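You operate a simulated robot arm through the tools that you are given. There is no shell and no other tool.

You are at the controls of a simulated robot arm. One attempt, no reset.

TASK
Fetch the white packet from the top of the speckled table and set it on the second shelf from the bottom of the orange rack. Then take the white bag from the second shelf from the bottom of the orange rack and put it on the shelf under the long table. Then put the green carton from the top of the brown table in the inside of the green tray on the grey table. Keep to this order. Set down upright: green carton.

It is judged by the outcome, as a careful person would: the job done as asked, and still so three seconds after it is handed in. It fails if anything else is knocked over, pushed out of place, dropped, spilled or broken.

THE ROBOT
A 7-joint arm with a fingered hand on a trunk, on a base that moves. Base frame: it is fixed to the floor where the robot stands at the start and does not move with it; the origin is under the middle of the robot, x ahead of it, y to its left, z up. Readings come in mm, rad, newtons and seconds.
It reaches about 1085 mm from its shoulder. Its first joint turns from -2.897 to 2.897 rad. Places, roughly: green carton [250, -1500, 750]; inside of the green tray on the grey table (17x20  [460, -3780, 900]; second shelf of the orange rack [-100, -1600, 800]; shelf under the long table [2400, -5400, 300]; white bag [0, -1500, 750]; white packet [-2750, 750, 750]. Payload 3.7 kg.
Tool frame: the origin (TCP) lies between the finger pads and is the grasp point; the fingertips stand 25 mm ahead of it; z points along the fingers, y is the line along which they close. The gripper opens to 88 mm; its body begins 29 mm behind the TCP. The gripper is a hand of 5 fingers: y runs from the thumb to the fingers, the wrist lies at [-13, -106, -174] in the tool frame.
Orientation is that of the tool frame in the base frame, as [roll, pitch, yaw] about the fixed x, y, z axes, in that order (R = Rz(yaw) Ry(pitch) Rx(roll)). With the fingers straight down and the wrist toward the robot, the tool's x, y and z point along [0, 1, 0], [1, 0, 0] and [0, 0, -1] of the base frame.

THE INTERFACE
- The arm moves only by the tool drive_tool. Its argument "deltas" is a list of rows, each a list of 2 entries, a list of its own where there are three numbers: the shift along the base's x, y, z in m, then the turn, a rotation vector about the base's x, y, z in rad. In form: [[[x, y, z], [wx, wy, wz]], ...]. A call has 1 to 20 rows; each row shifts and turns the commanded pose from where the row before left it. A row lasts 0.2 s, in which the tool goes at most 50 mm and 0.15 rad; a call with a longer step from one row to the next is refused whole. Where a pose cannot be reached the arm comes as near as it can. A force on the tool above 40 N (or 10 N above the force at the start of the call, whichever is more), or a blocked arm, ends the call early, and 0.2 s more pass. In this call time passes only in rows, and 0.2 s behind the last. The reply holds the time, the measured pose of the TCP, the force on the tool along the base axes, the opening and the grip force, in the units named above and with some noise, with the torque about the TCP (base axes, N m) and any sound that the robot's microphone picked up.
- Cameras (640 x 400 px; columns grow to the right, rows downward): "scene" is now at [188.6, 211.4, 1302.6]; the picture's right is [-0.17, -0.99, 0.00], its down [-0.44, 0.08, -0.89] and it looks along [0.88, -0.15, -0.45] (base axes); focal length 264 px, centre (320, 200). "wrist" rides on the gripper at [59, -79, -105] in the tool frame; the picture's right is [-0.73, 0.32, -0.61], its down [-0.62, -0.68, 0.38] and it looks along [-0.29, 0.66, 0.70] (tool axes); focal length 234 px, centre (320, 200). There is no depth. A picture from a camera that has moved, and an enlarged one, comes with that camera's place and axes in the base frame and with its lens.
- get_image(camera): a new picture of that camera. It takes no simulated time.
- roll_base(legs): drives the robot by 1 to 6 legs, each [ahead, left, turn to the left] in mm, mm and rad, along the robot's own axes; the way and the turn of a leg run together, so that a leg with both is an arc; at most 1500 mm and 3.142 rad a leg. The arm and the cameras ride along, it lands a little off, and it stops where it bumps. It gives what a move gives.
- finger_targets(index, middle, ring, little, thumb_bend, thumb_turn): sets how far each is bent, from 0 (flat) to 100 (curled in); at 30 the hand is open as for a grip, at 70 the pads meet at the TCP. One left out holds its place. A second passes; each finger stops where it meets its share of the squeeze, and holds until it gets a number again. It is the only way to open and close the hand. It gives what a move gives, with no picture; readings hold the bend of each and the force on index, middle, ring, little, thumb and palm. thumb_turn goes from beside the hand (0) to across from the fingers (100), as for a grip.
- turn_head(pan, tilt): turns the head with the scene camera to pan (to the left, within 2.094 rad either way) and tilt (down, from -0.506 to 1.204), counted from straight ahead of the robot. It gives what a move gives.
- zoom(camera, box): a new picture of the part [left, top, right, bottom] of that camera's present view, enlarged. It takes no simulated time.
- finish_job(): hands the job in; it is judged then, once.

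Places have to be worked out from the pictures, the camera data and where the tool is seen. Open the gripper and draw the arm clear of the work before you hand the job in, unless the task says otherwise.

The tools are called after "Emit:" as name(argument=value, ...) on one line, values as JSON. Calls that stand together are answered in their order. drive_tool: Moves the arm, as the interface text tells. Its arguments: {"type":"object","properties":{"deltas":{"type":"array"}},"required":["deltas"]} The other tools are called the same way: finger_targets (index, middle, ring, little, thumb_bend, thumb_turn) moves the fingers one by one; roll_base (legs) drives the base; turn_head (pan, tilt) turns the head that bears the scene camera; get_image (camera) takes a picture; zoom (camera, box) takes an enlarged picture of a part of a camera's view; finish_job () hands the job in.

At the start:

```text
clock: 0.0
position: [778.3, 81.6, 1014.8]
ee_rot: [-3.14, 0.001, 1.57]
contact_force: [0.4, 1.2, -0.3]
ft_torque: [-0.01, 0.01, 0.02]
width: 87.7
grip_force: 0.1
shape: jaw
bend: [30.0, 30.0, 30.0, 30.0, 30.0, 98.0]
finger forces: [0.0, 0.1, 0.0, 0.0, 0.1, 0.0]
robot x, y, heading: [3.1, -0.4, 0.002]
head pan, tilt (commanded): [-0.169, 0.466]
```

scene: 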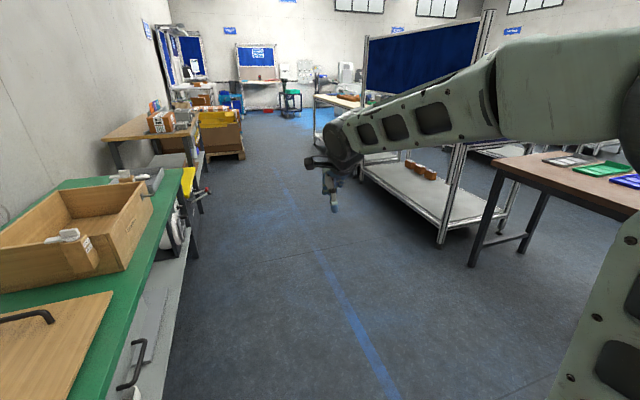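
wrist: 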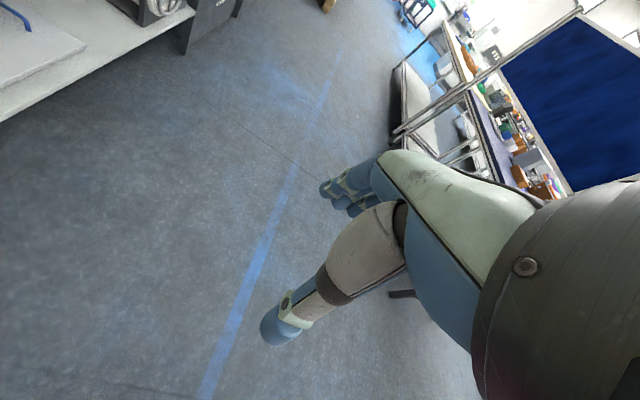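

The start view shows a workshop; the targets lie to my right and behind. I'll look around with the head first, starting right.

Emit:
turn_head(pan=-1.2, tilt=0.4)

Emit:
get_image(camera="scene")

```text
clock: 1.3
position: [777.1, 82.8, 1014.3]
ee_rot: [3.141, -0.001, 1.571]
contact_force: [0.7, -0.1, 0.5]
ft_torque: [-0.01, -0.01, 0.01]
width: 87.7
grip_force: 0.0
shape: jaw
bend: [30.0, 30.0, 30.0, 30.0, 30.0, 98.0]
finger forces: [0.1, 0.0, 0.0, 0.0, 0.0, 0.0]
robot x, y, heading: [5.6, -1.9, 0.001]
head pan, tilt (commanded): [-1.201, 0.4]
```

```text
taken
camera scene: at [131.8, 140.4, 1308.7], right [-0.93, -0.36, 0.0], down [-0.14, 0.36, -0.92], along [0.33, -0.86, -0.39], focal length 264 px, centre (320, 200)
```

scene: 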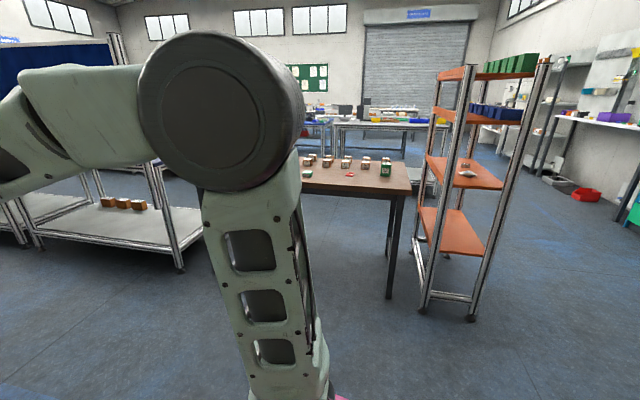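

The orange rack and brown table with the green carton are visible to the right. I'll zoom and then look further around.

Emit:
zoom(camera="scene", box=[290, 40, 560, 330])

Emit:
turn_head(pan=-2.09, tilt=0.4)

Emit:
get_image(camera="scene")

Emit:
turn_head(pan=2.09, tilt=0.4)

Emit:
get_image(camera="scene")

```text
1.38 times, centred on (425, 185) of scene
camera zoom: at [131.8, 140.4, 1308.7], right [-0.93, -0.36, 0.0], down [-0.14, 0.36, -0.92], along [0.33, -0.86, -0.39], focal length 365 px, centre (175, 221)
```

zoom: 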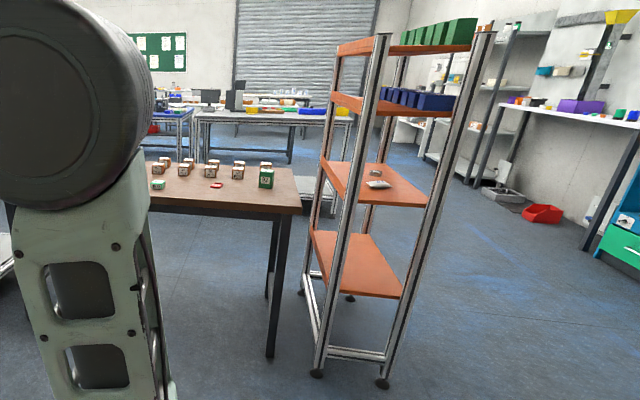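

```text
clock: 2.5
position: [777.3, 82.6, 1014.4]
ee_rot: [-3.141, 0.0, 1.571]
contact_force: [-0.1, -0.5, 0.2]
ft_torque: [0.01, -0.03, 0.0]
width: 87.7
grip_force: 0.0
shape: jaw
bend: [30.0, 30.0, 30.0, 30.0, 30.0, 98.0]
finger forces: [0.1, 0.0, 0.0, 0.0, 0.0, 0.0]
robot x, y, heading: [2.3, -0.9, 0.0]
head pan, tilt (commanded): [-2.089, 0.4]
```

```text
taken
camera scene: at [52.4, 146.3, 1308.7], right [-0.87, 0.49, 0.0], down [0.19, 0.34, -0.92], along [-0.46, -0.8, -0.39], focal length 264 px, centre (320, 200)
```

scene: 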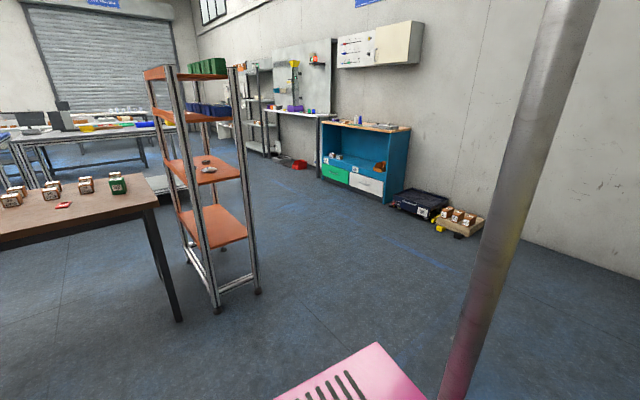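

```text
clock: 5.9
position: [776.0, 82.2, 1014.7]
ee_rot: [3.142, 0.002, 1.57]
contact_force: [-0.2, 0.9, -0.2]
ft_torque: [-0.01, -0.03, 0.0]
width: 87.7
grip_force: 0.1
shape: jaw
bend: [30.0, 30.0, 30.0, 30.0, 30.0, 98.0]
finger forces: [0.1, 0.0, 0.0, 0.0, 0.0, 0.0]
robot x, y, heading: [1.2, -1.2, 0.001]
head pan, tilt (commanded): [2.089, 0.4]
```

```text
taken
camera scene: at [52.4, 307.3, 1308.7], right [0.87, 0.5, 0.0], down [0.19, -0.34, -0.92], along [-0.46, 0.8, -0.39], focal length 264 px, centre (320, 200)
```

scene: 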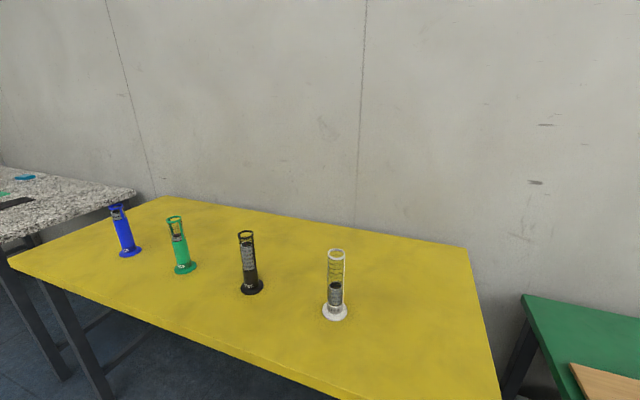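

The yellow table with cylinders is to my left, and the speckled table lies behind-left. I'll check my own base footprint and other directions.

Emit:
turn_head(pan=-2.09, tilt=1.1)

Emit:
get_image(camera="scene")

Emit:
turn_head(pan=-0.6, tilt=1.2)

Emit:
get_image(camera="scene")

Emit:
turn_head(pan=0.9, tilt=1.0)

Emit:
get_image(camera="scene")

Emit:
turn_head(pan=2.09, tilt=1.0)

Emit:
get_image(camera="scene")

```text
clock: 9.3
position: [777.3, 82.4, 1014.3]
ee_rot: [3.141, 0.0, 1.572]
contact_force: [0.3, 0.6, 1.1]
ft_torque: [0.02, 0.02, -0.04]
width: 87.3
grip_force: 0.1
shape: jaw
bend: [30.0, 30.0, 30.0, 30.0, 30.0, 98.0]
finger forces: [0.0, 0.0, 0.0, 0.0, 0.1, 0.0]
robot x, y, heading: [0.3, -2.4, -0.003]
head pan, tilt (commanded): [-2.089, 1.1]
```

```text
taken
camera scene: at [67.0, 171.9, 1251.9], right [-0.87, 0.5, 0.0], down [0.44, 0.77, -0.45], along [-0.22, -0.39, -0.89], focal length 264 px, centre (320, 200)
```

scene: 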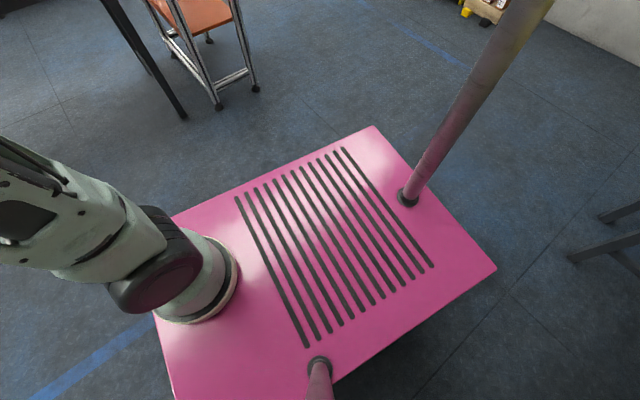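

```text
clock: 10.8
position: [776.9, 84.0, 1013.8]
ee_rot: [3.14, 0.001, 1.571]
contact_force: [0.3, -0.3, -0.6]
ft_torque: [0.04, -0.02, 0.02]
width: 87.6
grip_force: 0.1
shape: jaw
bend: [30.0, 30.0, 30.0, 30.0, 30.0, 98.0]
finger forces: [0.1, 0.1, 0.0, 0.0, 0.0, 0.1]
robot x, y, heading: [6.1, -3.8, 0.001]
head pan, tilt (commanded): [-0.6, 1.201]
```

```text
taken
camera scene: at [144.4, 195.2, 1245.9], right [-0.57, -0.82, 0.0], down [-0.77, 0.53, -0.36], along [0.3, -0.2, -0.93], focal length 264 px, centre (320, 200)
```

scene: 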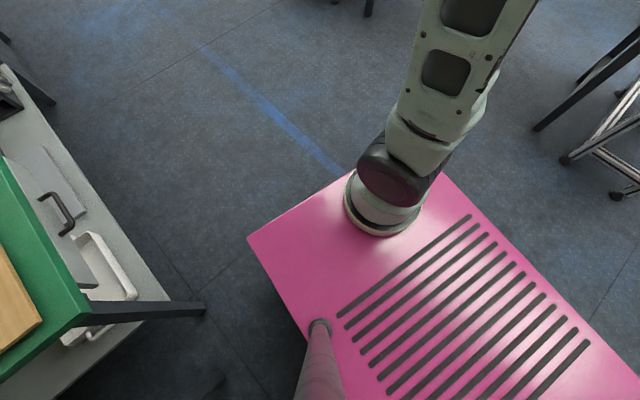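

```text
clock: 12.4
position: [776.6, 82.6, 1014.1]
ee_rot: [3.141, 0.001, 1.572]
contact_force: [-0.2, 0.0, -0.1]
ft_torque: [-0.03, -0.01, -0.03]
width: 87.7
grip_force: 0.1
shape: jaw
bend: [30.0, 30.0, 30.0, 30.0, 30.0, 98.0]
finger forces: [0.0, 0.0, 0.1, 0.0, 0.1, 0.0]
robot x, y, heading: [-0.7, -2.0, 0.0]
head pan, tilt (commanded): [0.901, 1.0]
```

```text
taken
camera scene: at [141.6, 281.4, 1258.5], right [0.78, -0.62, 0.0], down [-0.52, -0.66, -0.54], along [0.34, 0.42, -0.84], focal length 264 px, centre (320, 200)
```

scene: 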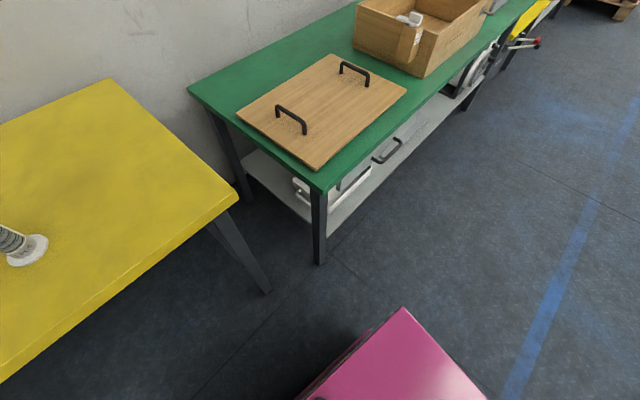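

```text
clock: 13.8
position: [776.4, 82.4, 1014.0]
ee_rot: [3.141, -0.001, 1.571]
contact_force: [-0.4, -1.0, -0.8]
ft_torque: [-0.01, 0.0, 0.01]
width: 87.7
grip_force: 0.1
shape: jaw
bend: [30.0, 30.0, 30.0, 30.0, 30.0, 98.0]
finger forces: [0.0, 0.0, 0.0, 0.1, 0.0, 0.0]
robot x, y, heading: [0.8, -0.6, -0.001]
head pan, tilt (commanded): [2.089, 1.0]
```

```text
taken
camera scene: at [63.8, 287.3, 1258.5], right [0.87, 0.49, 0.0], down [0.42, -0.73, -0.54], along [-0.27, 0.47, -0.84], focal length 264 px, centre (320, 200)
```

scene: 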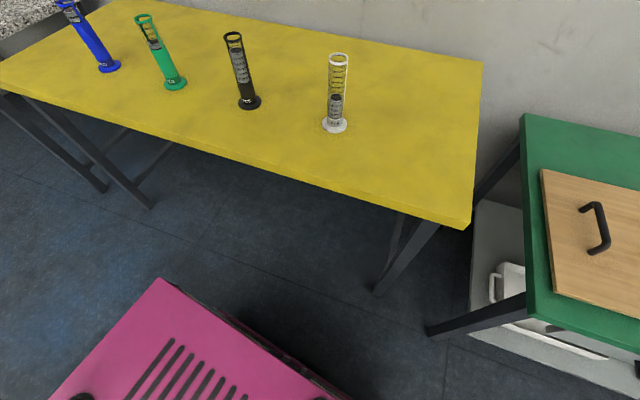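

My base is about 780 x 550 mm, with its top near z=590 and the arm mount at its front. The yellow table is skewed slightly, and its front edge is at y≈440–660. I'll back up, shifting right for clearance.

Emit:
roll_base(legs=[[-300, -350, 0], [-900, 0, 0]])

Emit:
turn_head(pan=2.09, tilt=0.4)

Emit:
get_image(camera="scene")

```text
clock: 21.0
position: [-437.0, -263.8, 1015.1]
ee_rot: [-3.14, 0.0, 1.592]
contact_force: [-0.4, 0.7, -0.5]
ft_torque: [-0.02, 0.03, 0.02]
width: 87.7
grip_force: 0.2
shape: jaw
bend: [30.0, 30.0, 30.0, 30.0, 30.0, 98.0]
finger forces: [0.0, 0.0, 0.1, 0.0, 0.0, 0.0]
robot x, y, heading: [-1214.2, -362.5, 0.023]
head pan, tilt (commanded): [2.089, 1.0]
```

```text
clock: 22.0
position: [-436.0, -264.9, 1014.9]
ee_rot: [-3.14, 0.002, 1.592]
contact_force: [0.5, 0.2, -1.3]
ft_torque: [0.01, 0.0, 0.0]
width: 87.6
grip_force: 0.1
shape: jaw
bend: [30.0, 30.0, 30.0, 30.0, 30.0, 98.0]
finger forces: [0.0, 0.0, 0.0, 0.0, 0.1, 0.1]
robot x, y, heading: [-1213.1, -363.0, 0.023]
head pan, tilt (commanded): [2.089, 0.4]
```

```text
taken
camera scene: at [-1165.5, -54.5, 1308.7], right [0.86, 0.51, 0.0], down [0.2, -0.33, -0.92], along [-0.47, 0.79, -0.39], focal length 264 px, centre (320, 200)
```

scene: 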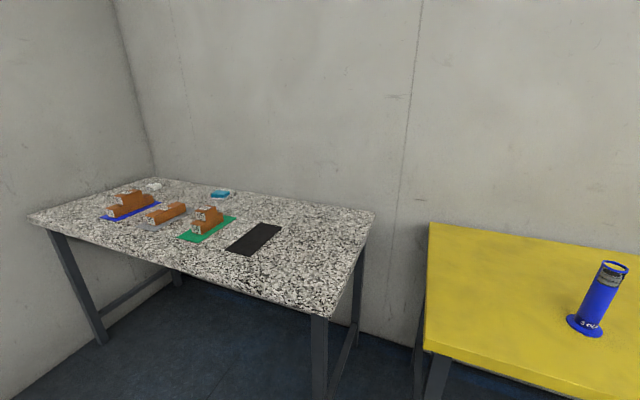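

The speckled table is in the room corner with several items; a white thing sits at its back left. I'll zoom in.

Emit:
zoom(camera="scene", box=[80, 150, 300, 290])

Emit:
turn_head(pan=2.09, tilt=0.8)

Emit:
get_image(camera="scene")

Emit:
turn_head(pan=-2.09, tilt=0.5)

Emit:
get_image(camera="scene")

```text
2.86 times, centred on (190, 220) of scene
camera zoom: at [-1165.5, -54.5, 1308.7], right [0.86, 0.51, 0.0], down [0.2, -0.33, -0.92], along [-0.47, 0.79, -0.39], focal length 755 px, centre (691, 143)
```

zoom: 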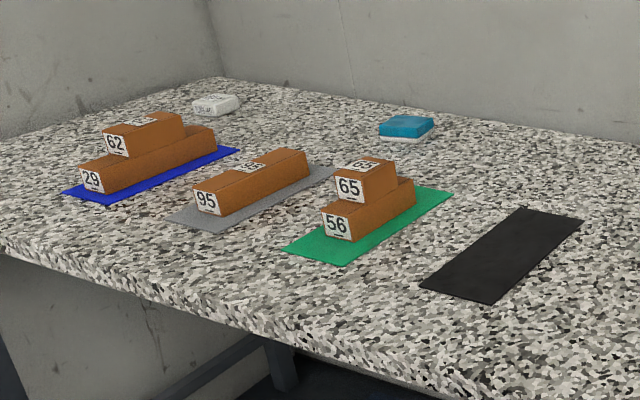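

```text
clock: 22.9
position: [-437.1, -263.8, 1015.1]
ee_rot: [3.141, -0.001, 1.59]
contact_force: [-0.3, 0.2, -0.4]
ft_torque: [0.0, -0.02, -0.01]
width: 87.5
grip_force: 0.2
shape: jaw
bend: [30.0, 30.0, 30.0, 30.0, 30.0, 98.0]
finger forces: [0.0, 0.0, 0.1, 0.0, 0.1, 0.0]
robot x, y, heading: [-1210.6, -362.0, 0.018]
head pan, tilt (commanded): [2.089, 0.799]
```

```text
taken
camera scene: at [-1159.4, -64.7, 1273.7], right [0.86, 0.51, 0.0], down [0.37, -0.61, -0.7], along [-0.36, 0.6, -0.72], focal length 264 px, centre (320, 200)
```

scene: 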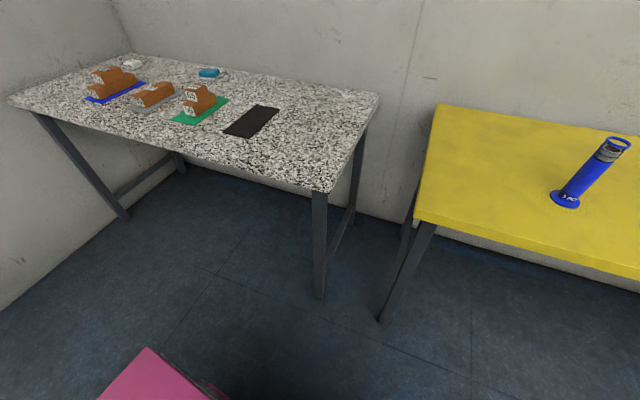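

```text
clock: 26.2
position: [-436.5, -264.6, 1014.8]
ee_rot: [-3.142, 0.001, 1.591]
contact_force: [0.6, -0.4, 0.6]
ft_torque: [0.0, -0.01, -0.04]
width: 87.7
grip_force: 0.1
shape: jaw
bend: [30.0, 30.0, 30.0, 30.0, 30.0, 98.0]
finger forces: [0.1, 0.0, 0.1, 0.0, 0.1, 0.0]
robot x, y, heading: [-1209.5, -362.0, 0.017]
head pan, tilt (commanded): [-2.089, 0.499]
```

```text
taken
camera scene: at [-1161.5, -213.9, 1299.6], right [-0.88, 0.48, 0.0], down [0.23, 0.42, -0.88], along [-0.42, -0.77, -0.48], focal length 264 px, centre (320, 200)
```

scene: 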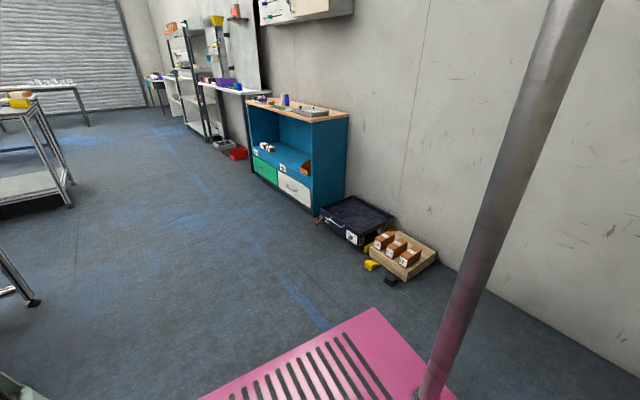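

The packet is at about (-2750, 720) on the far-left back of the speckled table. I'll back up to open floor and turn to face the table.

Emit:
roll_base(legs=[[-740, 0, 0], [0, 0, 1.67]])

Emit:
turn_head(pan=0.4, tilt=0.6)

Emit:
get_image(camera="scene")

```text
clock: 34.3
position: [-2124.7, 377.0, 1014.1]
ee_rot: [3.141, 0.001, -3.009]
contact_force: [0.1, -0.2, -0.1]
ft_torque: [-0.05, -0.02, 0.02]
width: 87.5
grip_force: 0.1
shape: jaw
bend: [30.0, 30.0, 30.0, 30.0, 30.0, 98.0]
finger forces: [0.1, 0.0, 0.1, 0.0, 0.0, 0.0]
robot x, y, heading: [-1937.2, -381.7, 1.706]
head pan, tilt (commanded): [-2.089, 0.499]
```

```text
clock: 36.5
position: [-2123.3, 378.7, 1014.9]
ee_rot: [3.141, 0.002, -3.006]
contact_force: [-0.3, 0.9, 0.5]
ft_torque: [-0.01, 0.02, 0.0]
width: 87.6
grip_force: 0.2
shape: jaw
bend: [30.0, 30.0, 30.0, 30.0, 30.0, 98.0]
finger forces: [0.0, 0.1, 0.0, 0.0, 0.0, 0.0]
robot x, y, heading: [-1939.0, -380.4, 1.705]
head pan, tilt (commanded): [0.4, 0.6]
```

```text
taken
camera scene: at [-2221.7, -234.1, 1290.5], right [0.86, 0.51, 0.0], down [0.29, -0.49, -0.83], along [-0.42, 0.71, -0.56], focal length 264 px, centre (320, 200)
```

scene: 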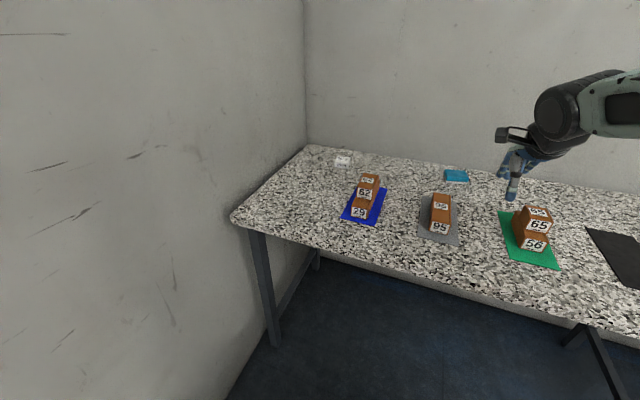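

Triangulating the two views puts the packet near (-2634, 633, 820), with the table top near z≈800. I'll move left and ahead so the packet is within comfortable reach.

Emit:
roll_base(legs=[[0, 300, 0], [160, 0, 0]])

Emit:
turn_head(pan=0.2, tilt=0.6)

Emit:
get_image(camera="scene")

Emit:
get_image(camera="wrist")

```text
clock: 39.6
position: [-2437.1, 498.5, 1013.7]
ee_rot: [3.141, -0.001, -3.01]
contact_force: [-0.1, -1.3, 0.3]
ft_torque: [0.05, -0.03, -0.03]
width: 87.4
grip_force: 0.0
shape: jaw
bend: [30.0, 30.0, 30.0, 30.0, 30.0, 98.0]
finger forces: [0.0, 0.0, 0.0, 0.0, 0.0, 0.1]
robot x, y, heading: [-2252.7, -260.0, 1.703]
head pan, tilt (commanded): [0.4, 0.6]
```

```text
clock: 40.3
position: [-2437.7, 500.5, 1015.3]
ee_rot: [3.142, 0.0, -3.01]
contact_force: [0.1, 0.4, -0.2]
ft_torque: [-0.01, 0.01, -0.03]
width: 87.7
grip_force: 0.0
shape: jaw
bend: [30.0, 30.0, 30.0, 30.0, 30.0, 98.0]
finger forces: [0.1, 0.0, 0.0, 0.0, 0.0, 0.0]
robot x, y, heading: [-2254.5, -256.6, 1.703]
head pan, tilt (commanded): [0.201, 0.6]
```

```text
taken
camera scene: at [-2520.4, -103.8, 1290.5], right [0.94, 0.33, 0.0], down [0.19, -0.53, -0.83], along [-0.27, 0.78, -0.56], focal length 264 px, centre (320, 200)
```

scene: 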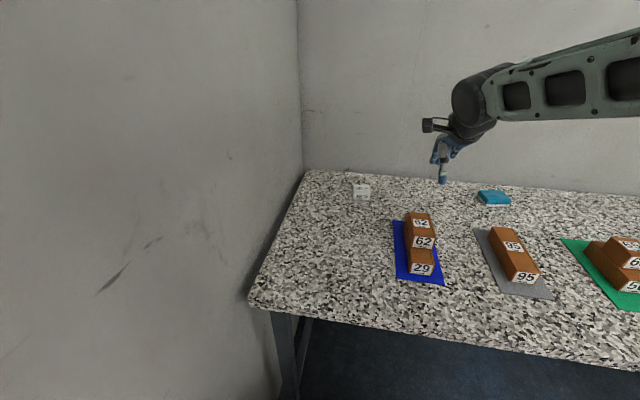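

```text
taken
camera wrist: at [-2485.8, 414.2, 1119.9], right [0.68, 0.42, 0.61], down [0.71, -0.59, -0.38], along [0.2, 0.69, -0.7], focal length 234 px, centre (320, 200)
```

wrist: 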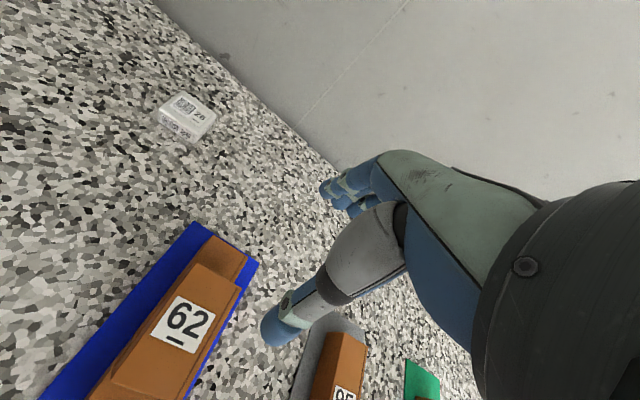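

The packet is clearly visible in both cameras. I'll zoom for its shape and orientation.

Emit:
zoom(camera="wrist", box=[110, 60, 270, 170])

Emit:
zoom(camera="scene", box=[310, 150, 430, 230])

```text
3.64 times, centred on (190, 115) of wrist
camera zoom: at [-2485.8, 414.2, 1119.9], right [0.68, 0.42, 0.61], down [0.71, -0.59, -0.38], along [0.2, 0.69, -0.7], focal length 852 px, centre (793, 509)
```

zoom: 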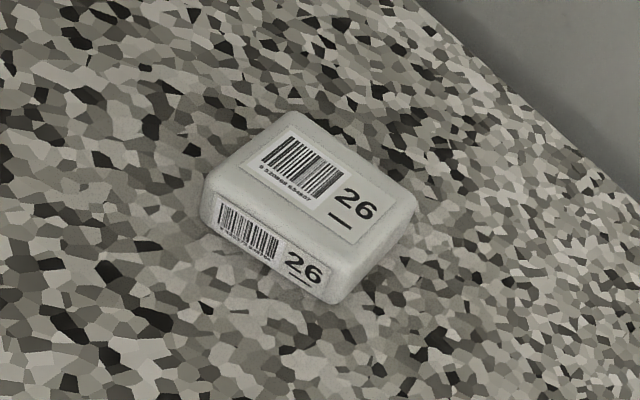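

```text
5.00 times, centred on (370, 190) of scene
camera zoom: at [-2520.4, -103.8, 1290.5], right [0.94, 0.33, 0.0], down [0.19, -0.53, -0.83], along [-0.27, 0.78, -0.56], focal length 1322 px, centre (70, 250)
```

zoom: 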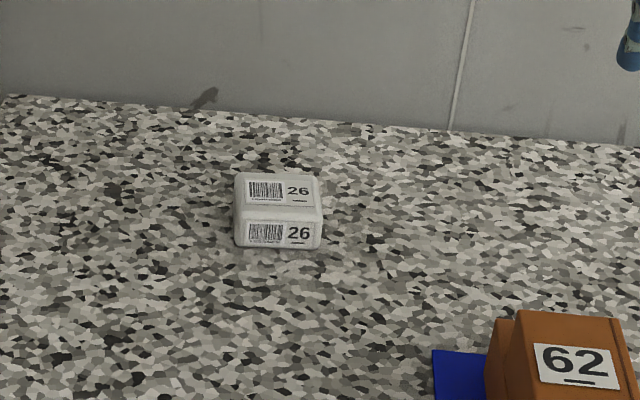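

The packet is about 54×52×28 mm with its top at z≈835, centred near (-2633, 636) and turned about 0.26 rad. I'll move above it at the present height, aligning the closing line with its depth axis.

Emit:
drive_tool(deltas=[[[-0.0326, 0.0226, 0], [0, 0, 0.022]], [[-0.0326, 0.0226, 0], [0, 0, 0.022]], [[-0.0326, 0.0226, 0], [0, 0, 0.022]], [[-0.0326, 0.0226, 0], [0, 0, 0.022]], [[-0.0326, 0.0226, 0], [0, 0, 0.022]], [[-0.0326, 0.0226, 0], [0, 0, 0.022]]])

Emit:
get_image(camera="wrist")

Emit:
get_image(camera="scene")

```text
clock: 41.7
position: [-2636.3, 638.1, 1012.7]
ee_rot: [-3.141, 0.0, -2.876]
contact_force: [0.5, 0.4, 0.4]
ft_torque: [-0.01, 0.01, -0.03]
width: 87.7
grip_force: 0.2
shape: jaw
bend: [30.0, 30.0, 30.0, 30.0, 30.0, 98.0]
finger forces: [0.0, 0.0, 0.0, 0.0, 0.1, 0.1]
robot x, y, heading: [-2251.8, -257.1, 1.695]
head pan, tilt (commanded): [0.201, 0.6]
```

```text
taken
camera wrist: at [-2672.4, 545.3, 1118.5], right [0.62, 0.5, 0.61], down [0.78, -0.5, -0.38], along [0.11, 0.71, -0.7], focal length 234 px, centre (320, 200)
```

wrist: 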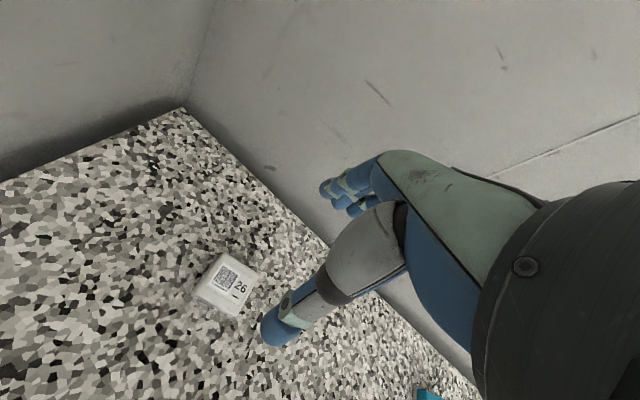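

```text
taken
camera scene: at [-2520.1, -103.9, 1290.6], right [0.95, 0.33, 0.0], down [0.18, -0.53, -0.83], along [-0.27, 0.78, -0.56], focal length 264 px, centre (320, 200)
```

scene: 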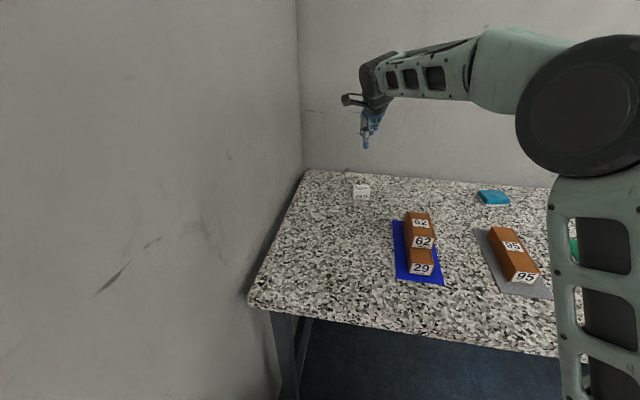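

The wrist view confirms the packet at (-2633, 634). I'll descend to z≈880 and check.

Emit:
drive_tool(deltas=[[[0.003, -0.003, -0.045], [0, 0, 0]], [[0, 0, -0.045], [0, 0, 0]], [[0, 0, -0.04], [0, 0, 0]]])

Emit:
get_image(camera="wrist")

Emit:
zoom(camera="scene", box=[310, 130, 430, 210])

```text
clock: 42.5
position: [-2631.7, 630.8, 888.5]
ee_rot: [-3.14, -0.001, -2.878]
contact_force: [0.6, 0.1, 0.5]
ft_torque: [0.04, -0.01, -0.03]
width: 87.5
grip_force: 0.0
shape: jaw
bend: [30.0, 30.0, 30.0, 30.0, 30.0, 98.0]
finger forces: [0.0, 0.0, 0.0, 0.0, 0.1, 0.0]
robot x, y, heading: [-2249.8, -259.6, 1.701]
head pan, tilt (commanded): [0.201, 0.6]
```

```text
taken
camera wrist: at [-2667.7, 539.1, 993.1], right [0.62, 0.5, 0.61], down [0.78, -0.49, -0.38], along [0.11, 0.71, -0.7], focal length 234 px, centre (320, 200)
```

wrist: 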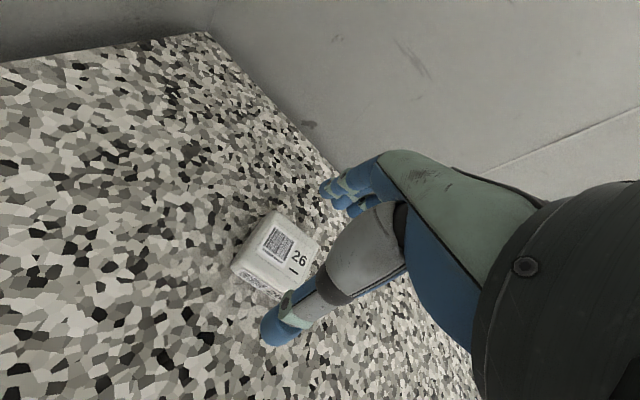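

```text
5.00 times, centred on (370, 170) of scene
camera zoom: at [-2520.3, -103.8, 1290.5], right [0.94, 0.33, 0.0], down [0.18, -0.53, -0.83], along [-0.27, 0.78, -0.56], focal length 1322 px, centre (70, 350)
```

zoom: 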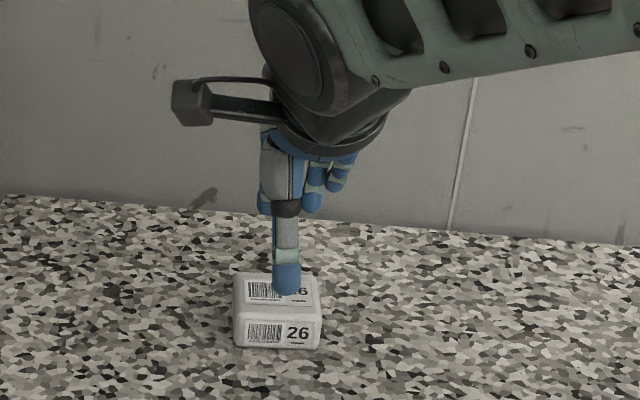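

Thumb is in front of the packet, fingers behind. I'll lower to z≈842 and look again.

Emit:
drive_tool(deltas=[[[-0.002, 0.002, -0.025], [0, 0, 0]], [[0, 0, -0.022], [0, 0, 0]]])

Emit:
get_image(camera="wrist")

Emit:
zoom(camera="scene", box=[310, 140, 430, 220])

```text
clock: 43.1
position: [-2631.0, 632.4, 838.9]
ee_rot: [3.141, 0.0, -2.878]
contact_force: [-0.3, 0.5, -0.3]
ft_torque: [0.01, 0.0, 0.02]
width: 87.7
grip_force: 0.1
shape: jaw
bend: [30.0, 30.0, 30.0, 30.0, 30.0, 98.0]
finger forces: [0.0, 0.0, 0.0, 0.1, 0.1, 0.1]
robot x, y, heading: [-2256.1, -262.5, 1.704]
head pan, tilt (commanded): [0.201, 0.6]
```

```text
taken
camera wrist: at [-2666.9, 540.9, 943.5], right [0.62, 0.5, 0.61], down [0.78, -0.5, -0.38], along [0.11, 0.71, -0.7], focal length 234 px, centre (320, 200)
```

wrist: 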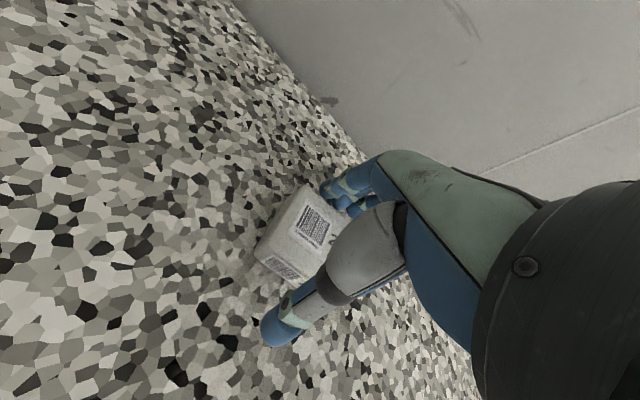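

```text
5.00 times, centred on (370, 180) of scene
camera zoom: at [-2520.3, -103.8, 1290.5], right [0.94, 0.33, 0.0], down [0.18, -0.53, -0.83], along [-0.27, 0.78, -0.56], focal length 1322 px, centre (70, 300)
```

zoom: 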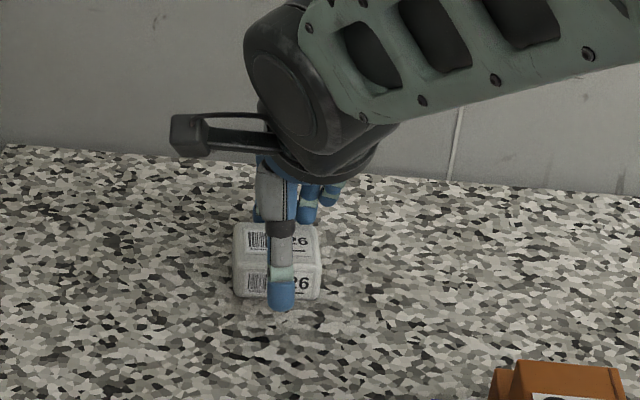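

The thumb and fingers straddle the packet with tips at z≈814. I'll close the hand on it.

Emit:
finger_targets(index=65, middle=65, ring=65, little=65, thumb_bend=65)

Emit:
get_image(camera="wrist")

Emit:
zoom(camera="scene", box=[310, 140, 430, 220])

```text
clock: 44.1
position: [-2630.6, 632.8, 838.9]
ee_rot: [3.141, 0.001, -2.876]
contact_force: [-0.3, -0.1, 0.6]
ft_torque: [0.09, 0.04, -0.03]
width: 50.5
grip_force: 16.7
shape: fingers
bend: [53.0, 57.0, 58.0, 65.0, 44.0, 94.0]
finger forces: [6.7, 5.9, 4.6, 0.0, 16.4, 0.0]
robot x, y, heading: [-2252.8, -257.2, 1.707]
head pan, tilt (commanded): [0.201, 0.6]
```

```text
taken
camera wrist: at [-2667.2, 540.7, 943.6], right [0.62, 0.5, 0.61], down [0.78, -0.49, -0.38], along [0.11, 0.71, -0.7], focal length 234 px, centre (320, 200)
```

wrist: 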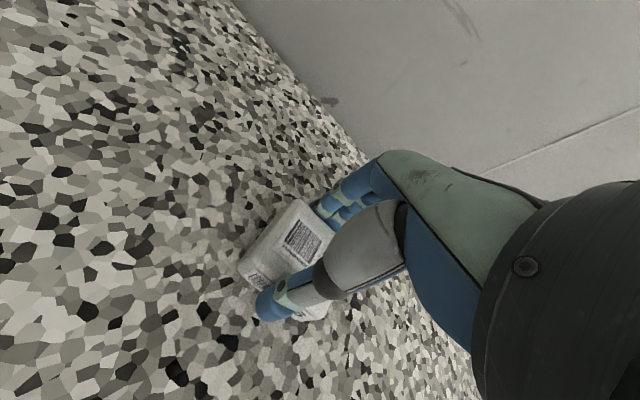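

```text
5.00 times, centred on (370, 180) of scene
camera zoom: at [-2520.4, -103.7, 1290.5], right [0.94, 0.33, 0.0], down [0.18, -0.53, -0.83], along [-0.27, 0.78, -0.56], focal length 1322 px, centre (70, 300)
```

zoom: 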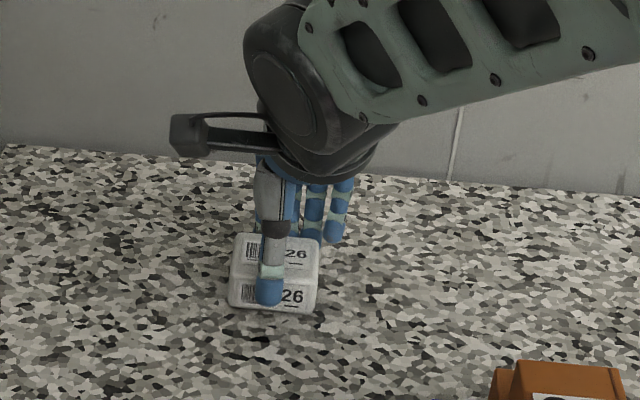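

The packet is gripped (three fingers and thumb, about 17 N). I'll lift slowly and check it holds.

Emit:
drive_tool(deltas=[[[0, 0, 0.015], [0, 0, 0]], [[0, 0, 0.03], [0, 0, 0]], [[0, 0, 0.04], [0, 0, 0]], [[0, 0, 0.045], [0, 0, 0]], [[0, 0, 0.045], [0, 0, 0]]])

Emit:
get_image(camera="wrist")

Emit:
zoom(camera="scene", box=[300, 70, 450, 170])

```text
clock: 45.3
position: [-2634.2, 634.7, 1014.9]
ee_rot: [-3.14, -0.001, -2.878]
contact_force: [0.3, 1.1, -2.0]
ft_torque: [0.02, 0.01, -0.03]
width: 49.9
grip_force: 17.0
shape: fingers
bend: [54.0, 57.0, 58.0, 65.0, 44.0, 94.0]
finger forces: [6.4, 5.6, 4.4, 0.1, 16.5, 0.0]
robot x, y, heading: [-2254.8, -257.5, 1.703]
head pan, tilt (commanded): [0.201, 0.6]
```

```text
taken
camera wrist: at [-2670.0, 543.0, 1119.4], right [0.62, 0.5, 0.61], down [0.78, -0.5, -0.38], along [0.11, 0.71, -0.7], focal length 234 px, centre (320, 200)
```

wrist: 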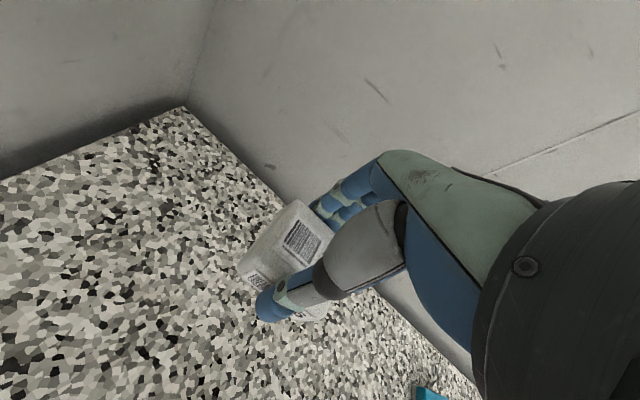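

```text
4.00 times, centred on (375, 120) of scene
camera zoom: at [-2520.5, -103.5, 1290.4], right [0.94, 0.33, 0.0], down [0.18, -0.53, -0.82], along [-0.27, 0.78, -0.57], focal length 1058 px, centre (100, 520)
```

zoom: 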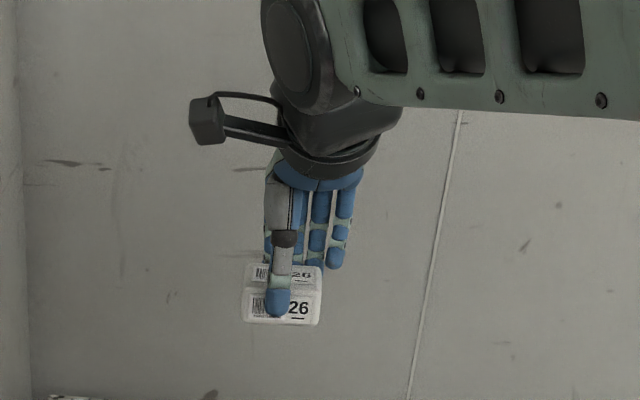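

Packet lifted securely. I'll retract the arm towards the robot for travel.

Emit:
drive_tool(deltas=[[[0.0346, -0.0231, 0.005], [0, 0, -0.016]], [[0.0346, -0.0231, 0.005], [0, 0, -0.016]], [[0.0346, -0.0231, 0.005], [0, 0, -0.016]], [[0.0346, -0.0231, 0.005], [0, 0, -0.016]], [[0.0346, -0.0231, 0.005], [0, 0, -0.016]], [[0.0346, -0.0231, 0.005], [0, 0, -0.016]], [[0.0346, -0.0231, 0.005], [0, 0, -0.016]], [[0.0346, -0.0231, 0.005], [0, 0, -0.016]]])

Emit:
roll_base(legs=[[-300, -400, 0], [0, 0, -1.7]])

Emit:
turn_head(pan=-0.5, tilt=0.35)

Emit:
get_image(camera="scene")

```text
clock: 47.1
position: [-2358.4, 451.7, 1048.2]
ee_rot: [-3.14, -0.003, -3.004]
contact_force: [0.1, 0.4, -1.9]
ft_torque: [0.01, 0.02, 0.02]
width: 49.7
grip_force: 16.4
shape: fingers
bend: [54.0, 58.0, 58.0, 65.0, 44.0, 94.0]
finger forces: [6.5, 5.5, 4.3, 0.0, 16.4, 0.1]
robot x, y, heading: [-2252.3, -257.8, 1.704]
head pan, tilt (commanded): [0.201, 0.6]
```

```text
clock: 54.1
position: [-1097.3, -495.5, 1050.0]
ee_rot: [-3.141, -0.001, 1.575]
contact_force: [0.0, 0.7, -2.0]
ft_torque: [0.02, 0.0, -0.01]
width: 49.2
grip_force: 15.2
shape: fingers
bend: [54.0, 58.0, 58.0, 65.0, 44.0, 94.0]
finger forces: [6.1, 5.3, 4.1, 0.1, 15.5, 0.0]
robot x, y, heading: [-1814.9, -506.3, 0.009]
head pan, tilt (commanded): [0.201, 0.6]
```

```text
clock: 55.2
position: [-1097.9, -496.7, 1048.6]
ee_rot: [3.141, 0.002, 1.576]
contact_force: [-1.4, -1.0, -1.5]
ft_torque: [0.01, -0.01, 0.0]
width: 49.5
grip_force: 15.3
shape: fingers
bend: [54.0, 58.0, 58.0, 65.0, 44.0, 94.0]
finger forces: [6.1, 5.2, 4.1, 0.0, 15.4, 0.0]
robot x, y, heading: [-1814.4, -506.5, -0.001]
head pan, tilt (commanded): [-0.499, 0.351]
```

```text
taken
camera scene: at [-1635.2, -324.9, 1313.2], right [-0.48, -0.88, 0.0], down [-0.3, 0.16, -0.94], along [0.83, -0.45, -0.34], focal length 264 px, centre (320, 200)
```

scene: 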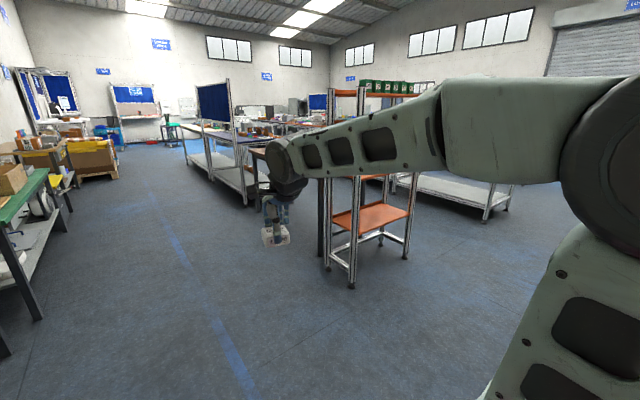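

The arm blocks my view of the rack. I'll move ahead a bit and then sideways right so the rack's long open side is in front of me.

Emit:
roll_base(legs=[[250, 0, 0], [0, -1100, 0]])

Emit:
turn_head(pan=0.0, tilt=0.4)

Emit:
get_image(camera="scene")

```text
clock: 62.0
position: [-878.0, -1586.4, 1050.0]
ee_rot: [3.142, 0.001, 1.529]
contact_force: [0.2, 0.2, -1.9]
ft_torque: [0.01, -0.01, 0.02]
width: 49.1
grip_force: 15.2
shape: fingers
bend: [54.0, 58.0, 58.0, 65.0, 44.0, 94.0]
finger forces: [6.1, 5.2, 4.1, 0.0, 15.5, 0.0]
robot x, y, heading: [-1595.0, -1562.3, -0.045]
head pan, tilt (commanded): [-0.499, 0.351]
stopped in leg 2: the robot was blocked; the commanded pose is now the measured one
```

```text
clock: 63.0
position: [-878.9, -1585.7, 1048.4]
ee_rot: [-3.141, 0.002, 1.53]
contact_force: [-0.8, -0.8, -1.4]
ft_torque: [0.03, -0.03, 0.01]
width: 49.2
grip_force: 15.3
shape: fingers
bend: [54.0, 58.0, 58.0, 65.0, 44.0, 94.0]
finger forces: [6.1, 5.2, 4.1, 0.1, 15.6, 0.1]
robot x, y, heading: [-1592.5, -1568.0, -0.045]
head pan, tilt (commanded): [0.0, 0.4]
```

```text
taken
camera scene: at [-1395.5, -1347.2, 1308.7], right [-0.04, -1.0, 0.0], down [-0.39, 0.02, -0.92], along [0.92, -0.04, -0.39], focal length 264 px, centre (320, 200)
```

scene: 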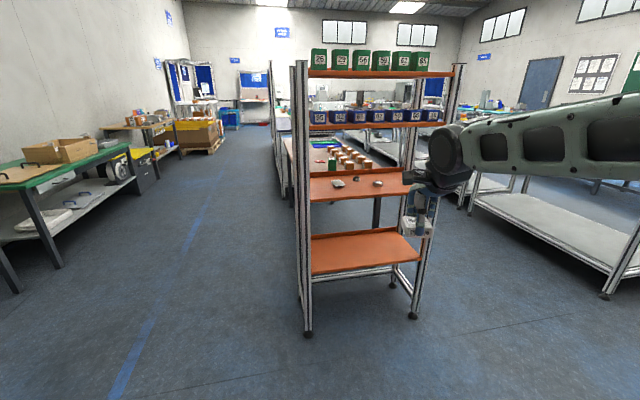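

The base bumped something on its right near the end of the move. I'll look at the right and rear sides to see what it was.

Emit:
turn_head(pan=-2.09, tilt=0.95)

Emit:
get_image(camera="scene")

Emit:
turn_head(pan=-1.3, tilt=0.95)

Emit:
get_image(camera="scene")

```text
clock: 64.9
position: [-879.7, -1586.5, 1049.7]
ee_rot: [3.141, -0.001, 1.531]
contact_force: [0.2, 0.6, -2.1]
ft_torque: [0.02, 0.01, -0.04]
width: 49.5
grip_force: 15.7
shape: fingers
bend: [54.0, 58.0, 58.0, 65.0, 44.0, 94.0]
finger forces: [6.1, 5.3, 4.1, 0.1, 15.6, 0.0]
robot x, y, heading: [-1593.3, -1562.8, -0.044]
head pan, tilt (commanded): [-2.089, 0.949]
```

```text
taken
camera scene: at [-1526.8, -1404.6, 1262.1], right [-0.85, 0.53, 0.0], down [0.43, 0.69, -0.58], along [-0.31, -0.49, -0.81], focal length 264 px, centre (320, 200)
```

scene: 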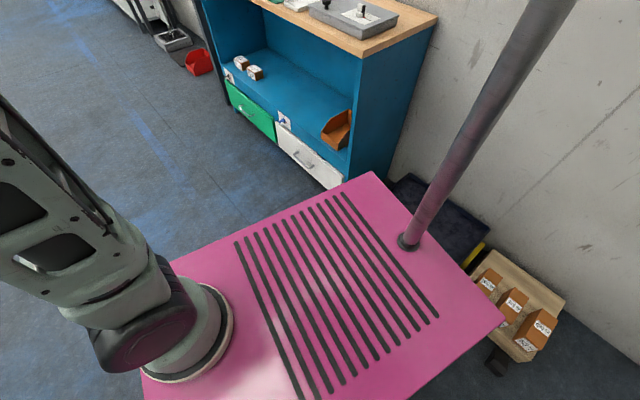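

```text
clock: 66.1
position: [-879.0, -1586.0, 1050.7]
ee_rot: [3.141, 0.0, 1.533]
contact_force: [-0.2, -0.6, -2.0]
ft_torque: [0.01, -0.02, 0.04]
width: 49.3
grip_force: 15.9
shape: fingers
bend: [54.0, 58.0, 58.0, 65.0, 44.0, 94.0]
finger forces: [6.1, 5.2, 4.1, 0.0, 15.5, 0.0]
robot x, y, heading: [-1597.7, -1566.0, -0.043]
head pan, tilt (commanded): [-1.3, 0.949]
```

```text
taken
camera scene: at [-1471.8, -1414.0, 1262.1], right [-0.97, -0.22, 0.0], down [-0.18, 0.79, -0.58], along [0.13, -0.57, -0.81], focal length 264 px, centre (320, 200)
```

scene: 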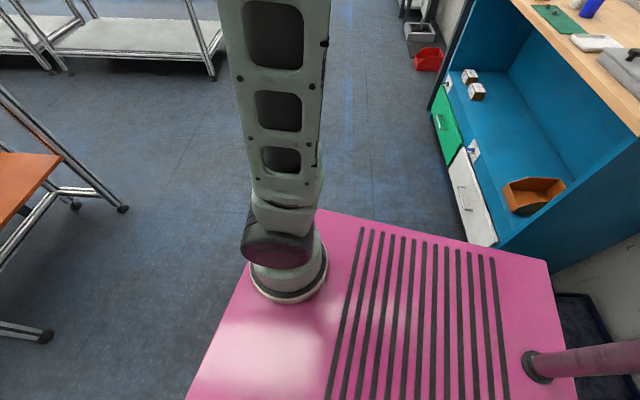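

Nothing seems displaced so far. I'll step away from the clutter behind me (forward and a bit left) and recheck those objects from a distance.

Emit:
roll_base(legs=[[200, 50, 0.1]])

Emit:
turn_head(pan=-2.09, tilt=0.8)

Emit:
get_image(camera="scene")

```text
clock: 67.7
position: [-677.6, -1458.6, 1050.3]
ee_rot: [-3.141, 0.0, 1.636]
contact_force: [-0.1, 0.6, -1.5]
ft_torque: [0.02, 0.02, 0.0]
width: 49.4
grip_force: 15.1
shape: fingers
bend: [54.0, 58.0, 58.0, 65.0, 44.0, 94.0]
finger forces: [6.1, 5.2, 4.2, 0.0, 15.5, 0.0]
robot x, y, heading: [-1391.9, -1510.7, 0.063]
head pan, tilt (commanded): [-1.3, 0.949]
```

```text
clock: 68.8
position: [-677.1, -1459.5, 1048.6]
ee_rot: [-3.141, 0.001, 1.638]
contact_force: [-0.4, -0.6, -1.7]
ft_torque: [0.04, -0.02, 0.01]
width: 49.5
grip_force: 15.5
shape: fingers
bend: [54.0, 58.0, 58.0, 65.0, 44.0, 94.0]
finger forces: [6.1, 5.2, 4.1, 0.0, 15.5, 0.1]
robot x, y, heading: [-1391.2, -1510.9, 0.068]
head pan, tilt (commanded): [-2.089, 0.799]
```

```text
taken
camera scene: at [-1344.5, -1354.0, 1273.6], right [-0.9, 0.44, 0.0], down [0.32, 0.64, -0.7], along [-0.31, -0.63, -0.72], focal length 264 px, centre (320, 200)
```

scene: 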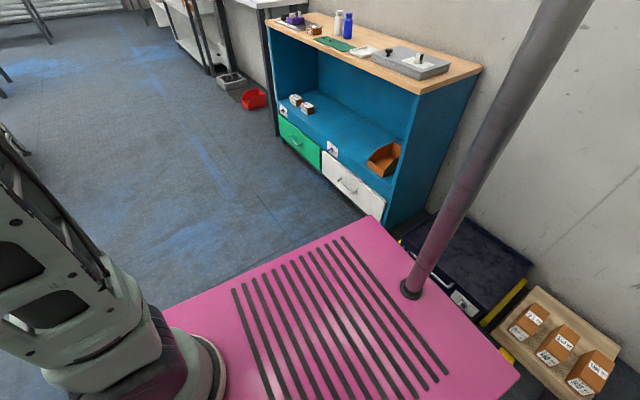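

The toolbox, brick box and yellow piece compute to the same places as before, so nothing was displaced. Now I'll examine the rack's second shelf.

Emit:
turn_head(pan=0.0, tilt=0.4)

Emit:
get_image(camera="scene")

Emit:
zoom(camera="scene", box=[280, 130, 440, 230])

Emit:
get_image(camera="wrist")

```text
clock: 70.8
position: [-678.2, -1459.1, 1050.7]
ee_rot: [3.141, -0.001, 1.636]
contact_force: [0.0, 0.0, -1.9]
ft_torque: [0.03, -0.01, 0.0]
width: 49.2
grip_force: 15.9
shape: fingers
bend: [54.0, 58.0, 58.0, 65.0, 44.0, 94.0]
finger forces: [6.1, 5.2, 4.1, 0.0, 15.5, 0.1]
robot x, y, heading: [-1392.2, -1510.5, 0.066]
head pan, tilt (commanded): [0.0, 0.4]
```

```text
taken
camera scene: at [-1216.6, -1275.8, 1308.7], right [0.06, -1.0, 0.0], down [-0.39, -0.02, -0.92], along [0.92, 0.06, -0.39], focal length 264 px, centre (320, 200)
```

scene: 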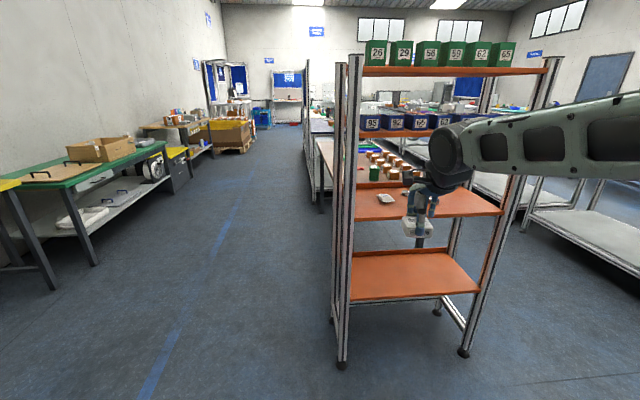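

```text
4.00 times, centred on (360, 180) of scene
camera zoom: at [-1216.6, -1275.8, 1308.7], right [0.06, -1.0, 0.0], down [-0.39, -0.02, -0.92], along [0.92, 0.06, -0.39], focal length 1058 px, centre (160, 280)
```

zoom: 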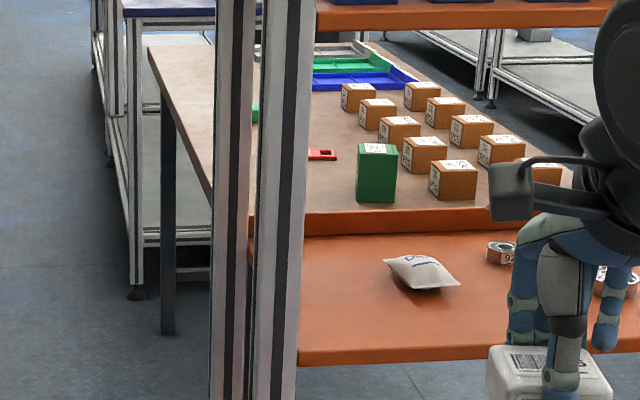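

```text
taken
camera wrist: at [-760.7, -1406.2, 1154.8], right [0.37, -0.7, 0.61], down [-0.64, -0.67, -0.38], along [0.67, -0.25, -0.7], focal length 234 px, centre (320, 200)
```

wrist: 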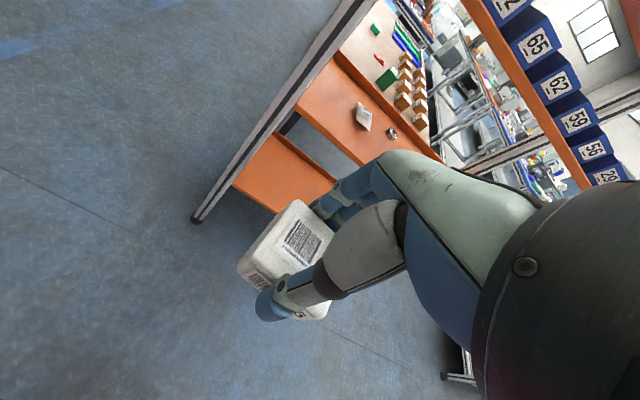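

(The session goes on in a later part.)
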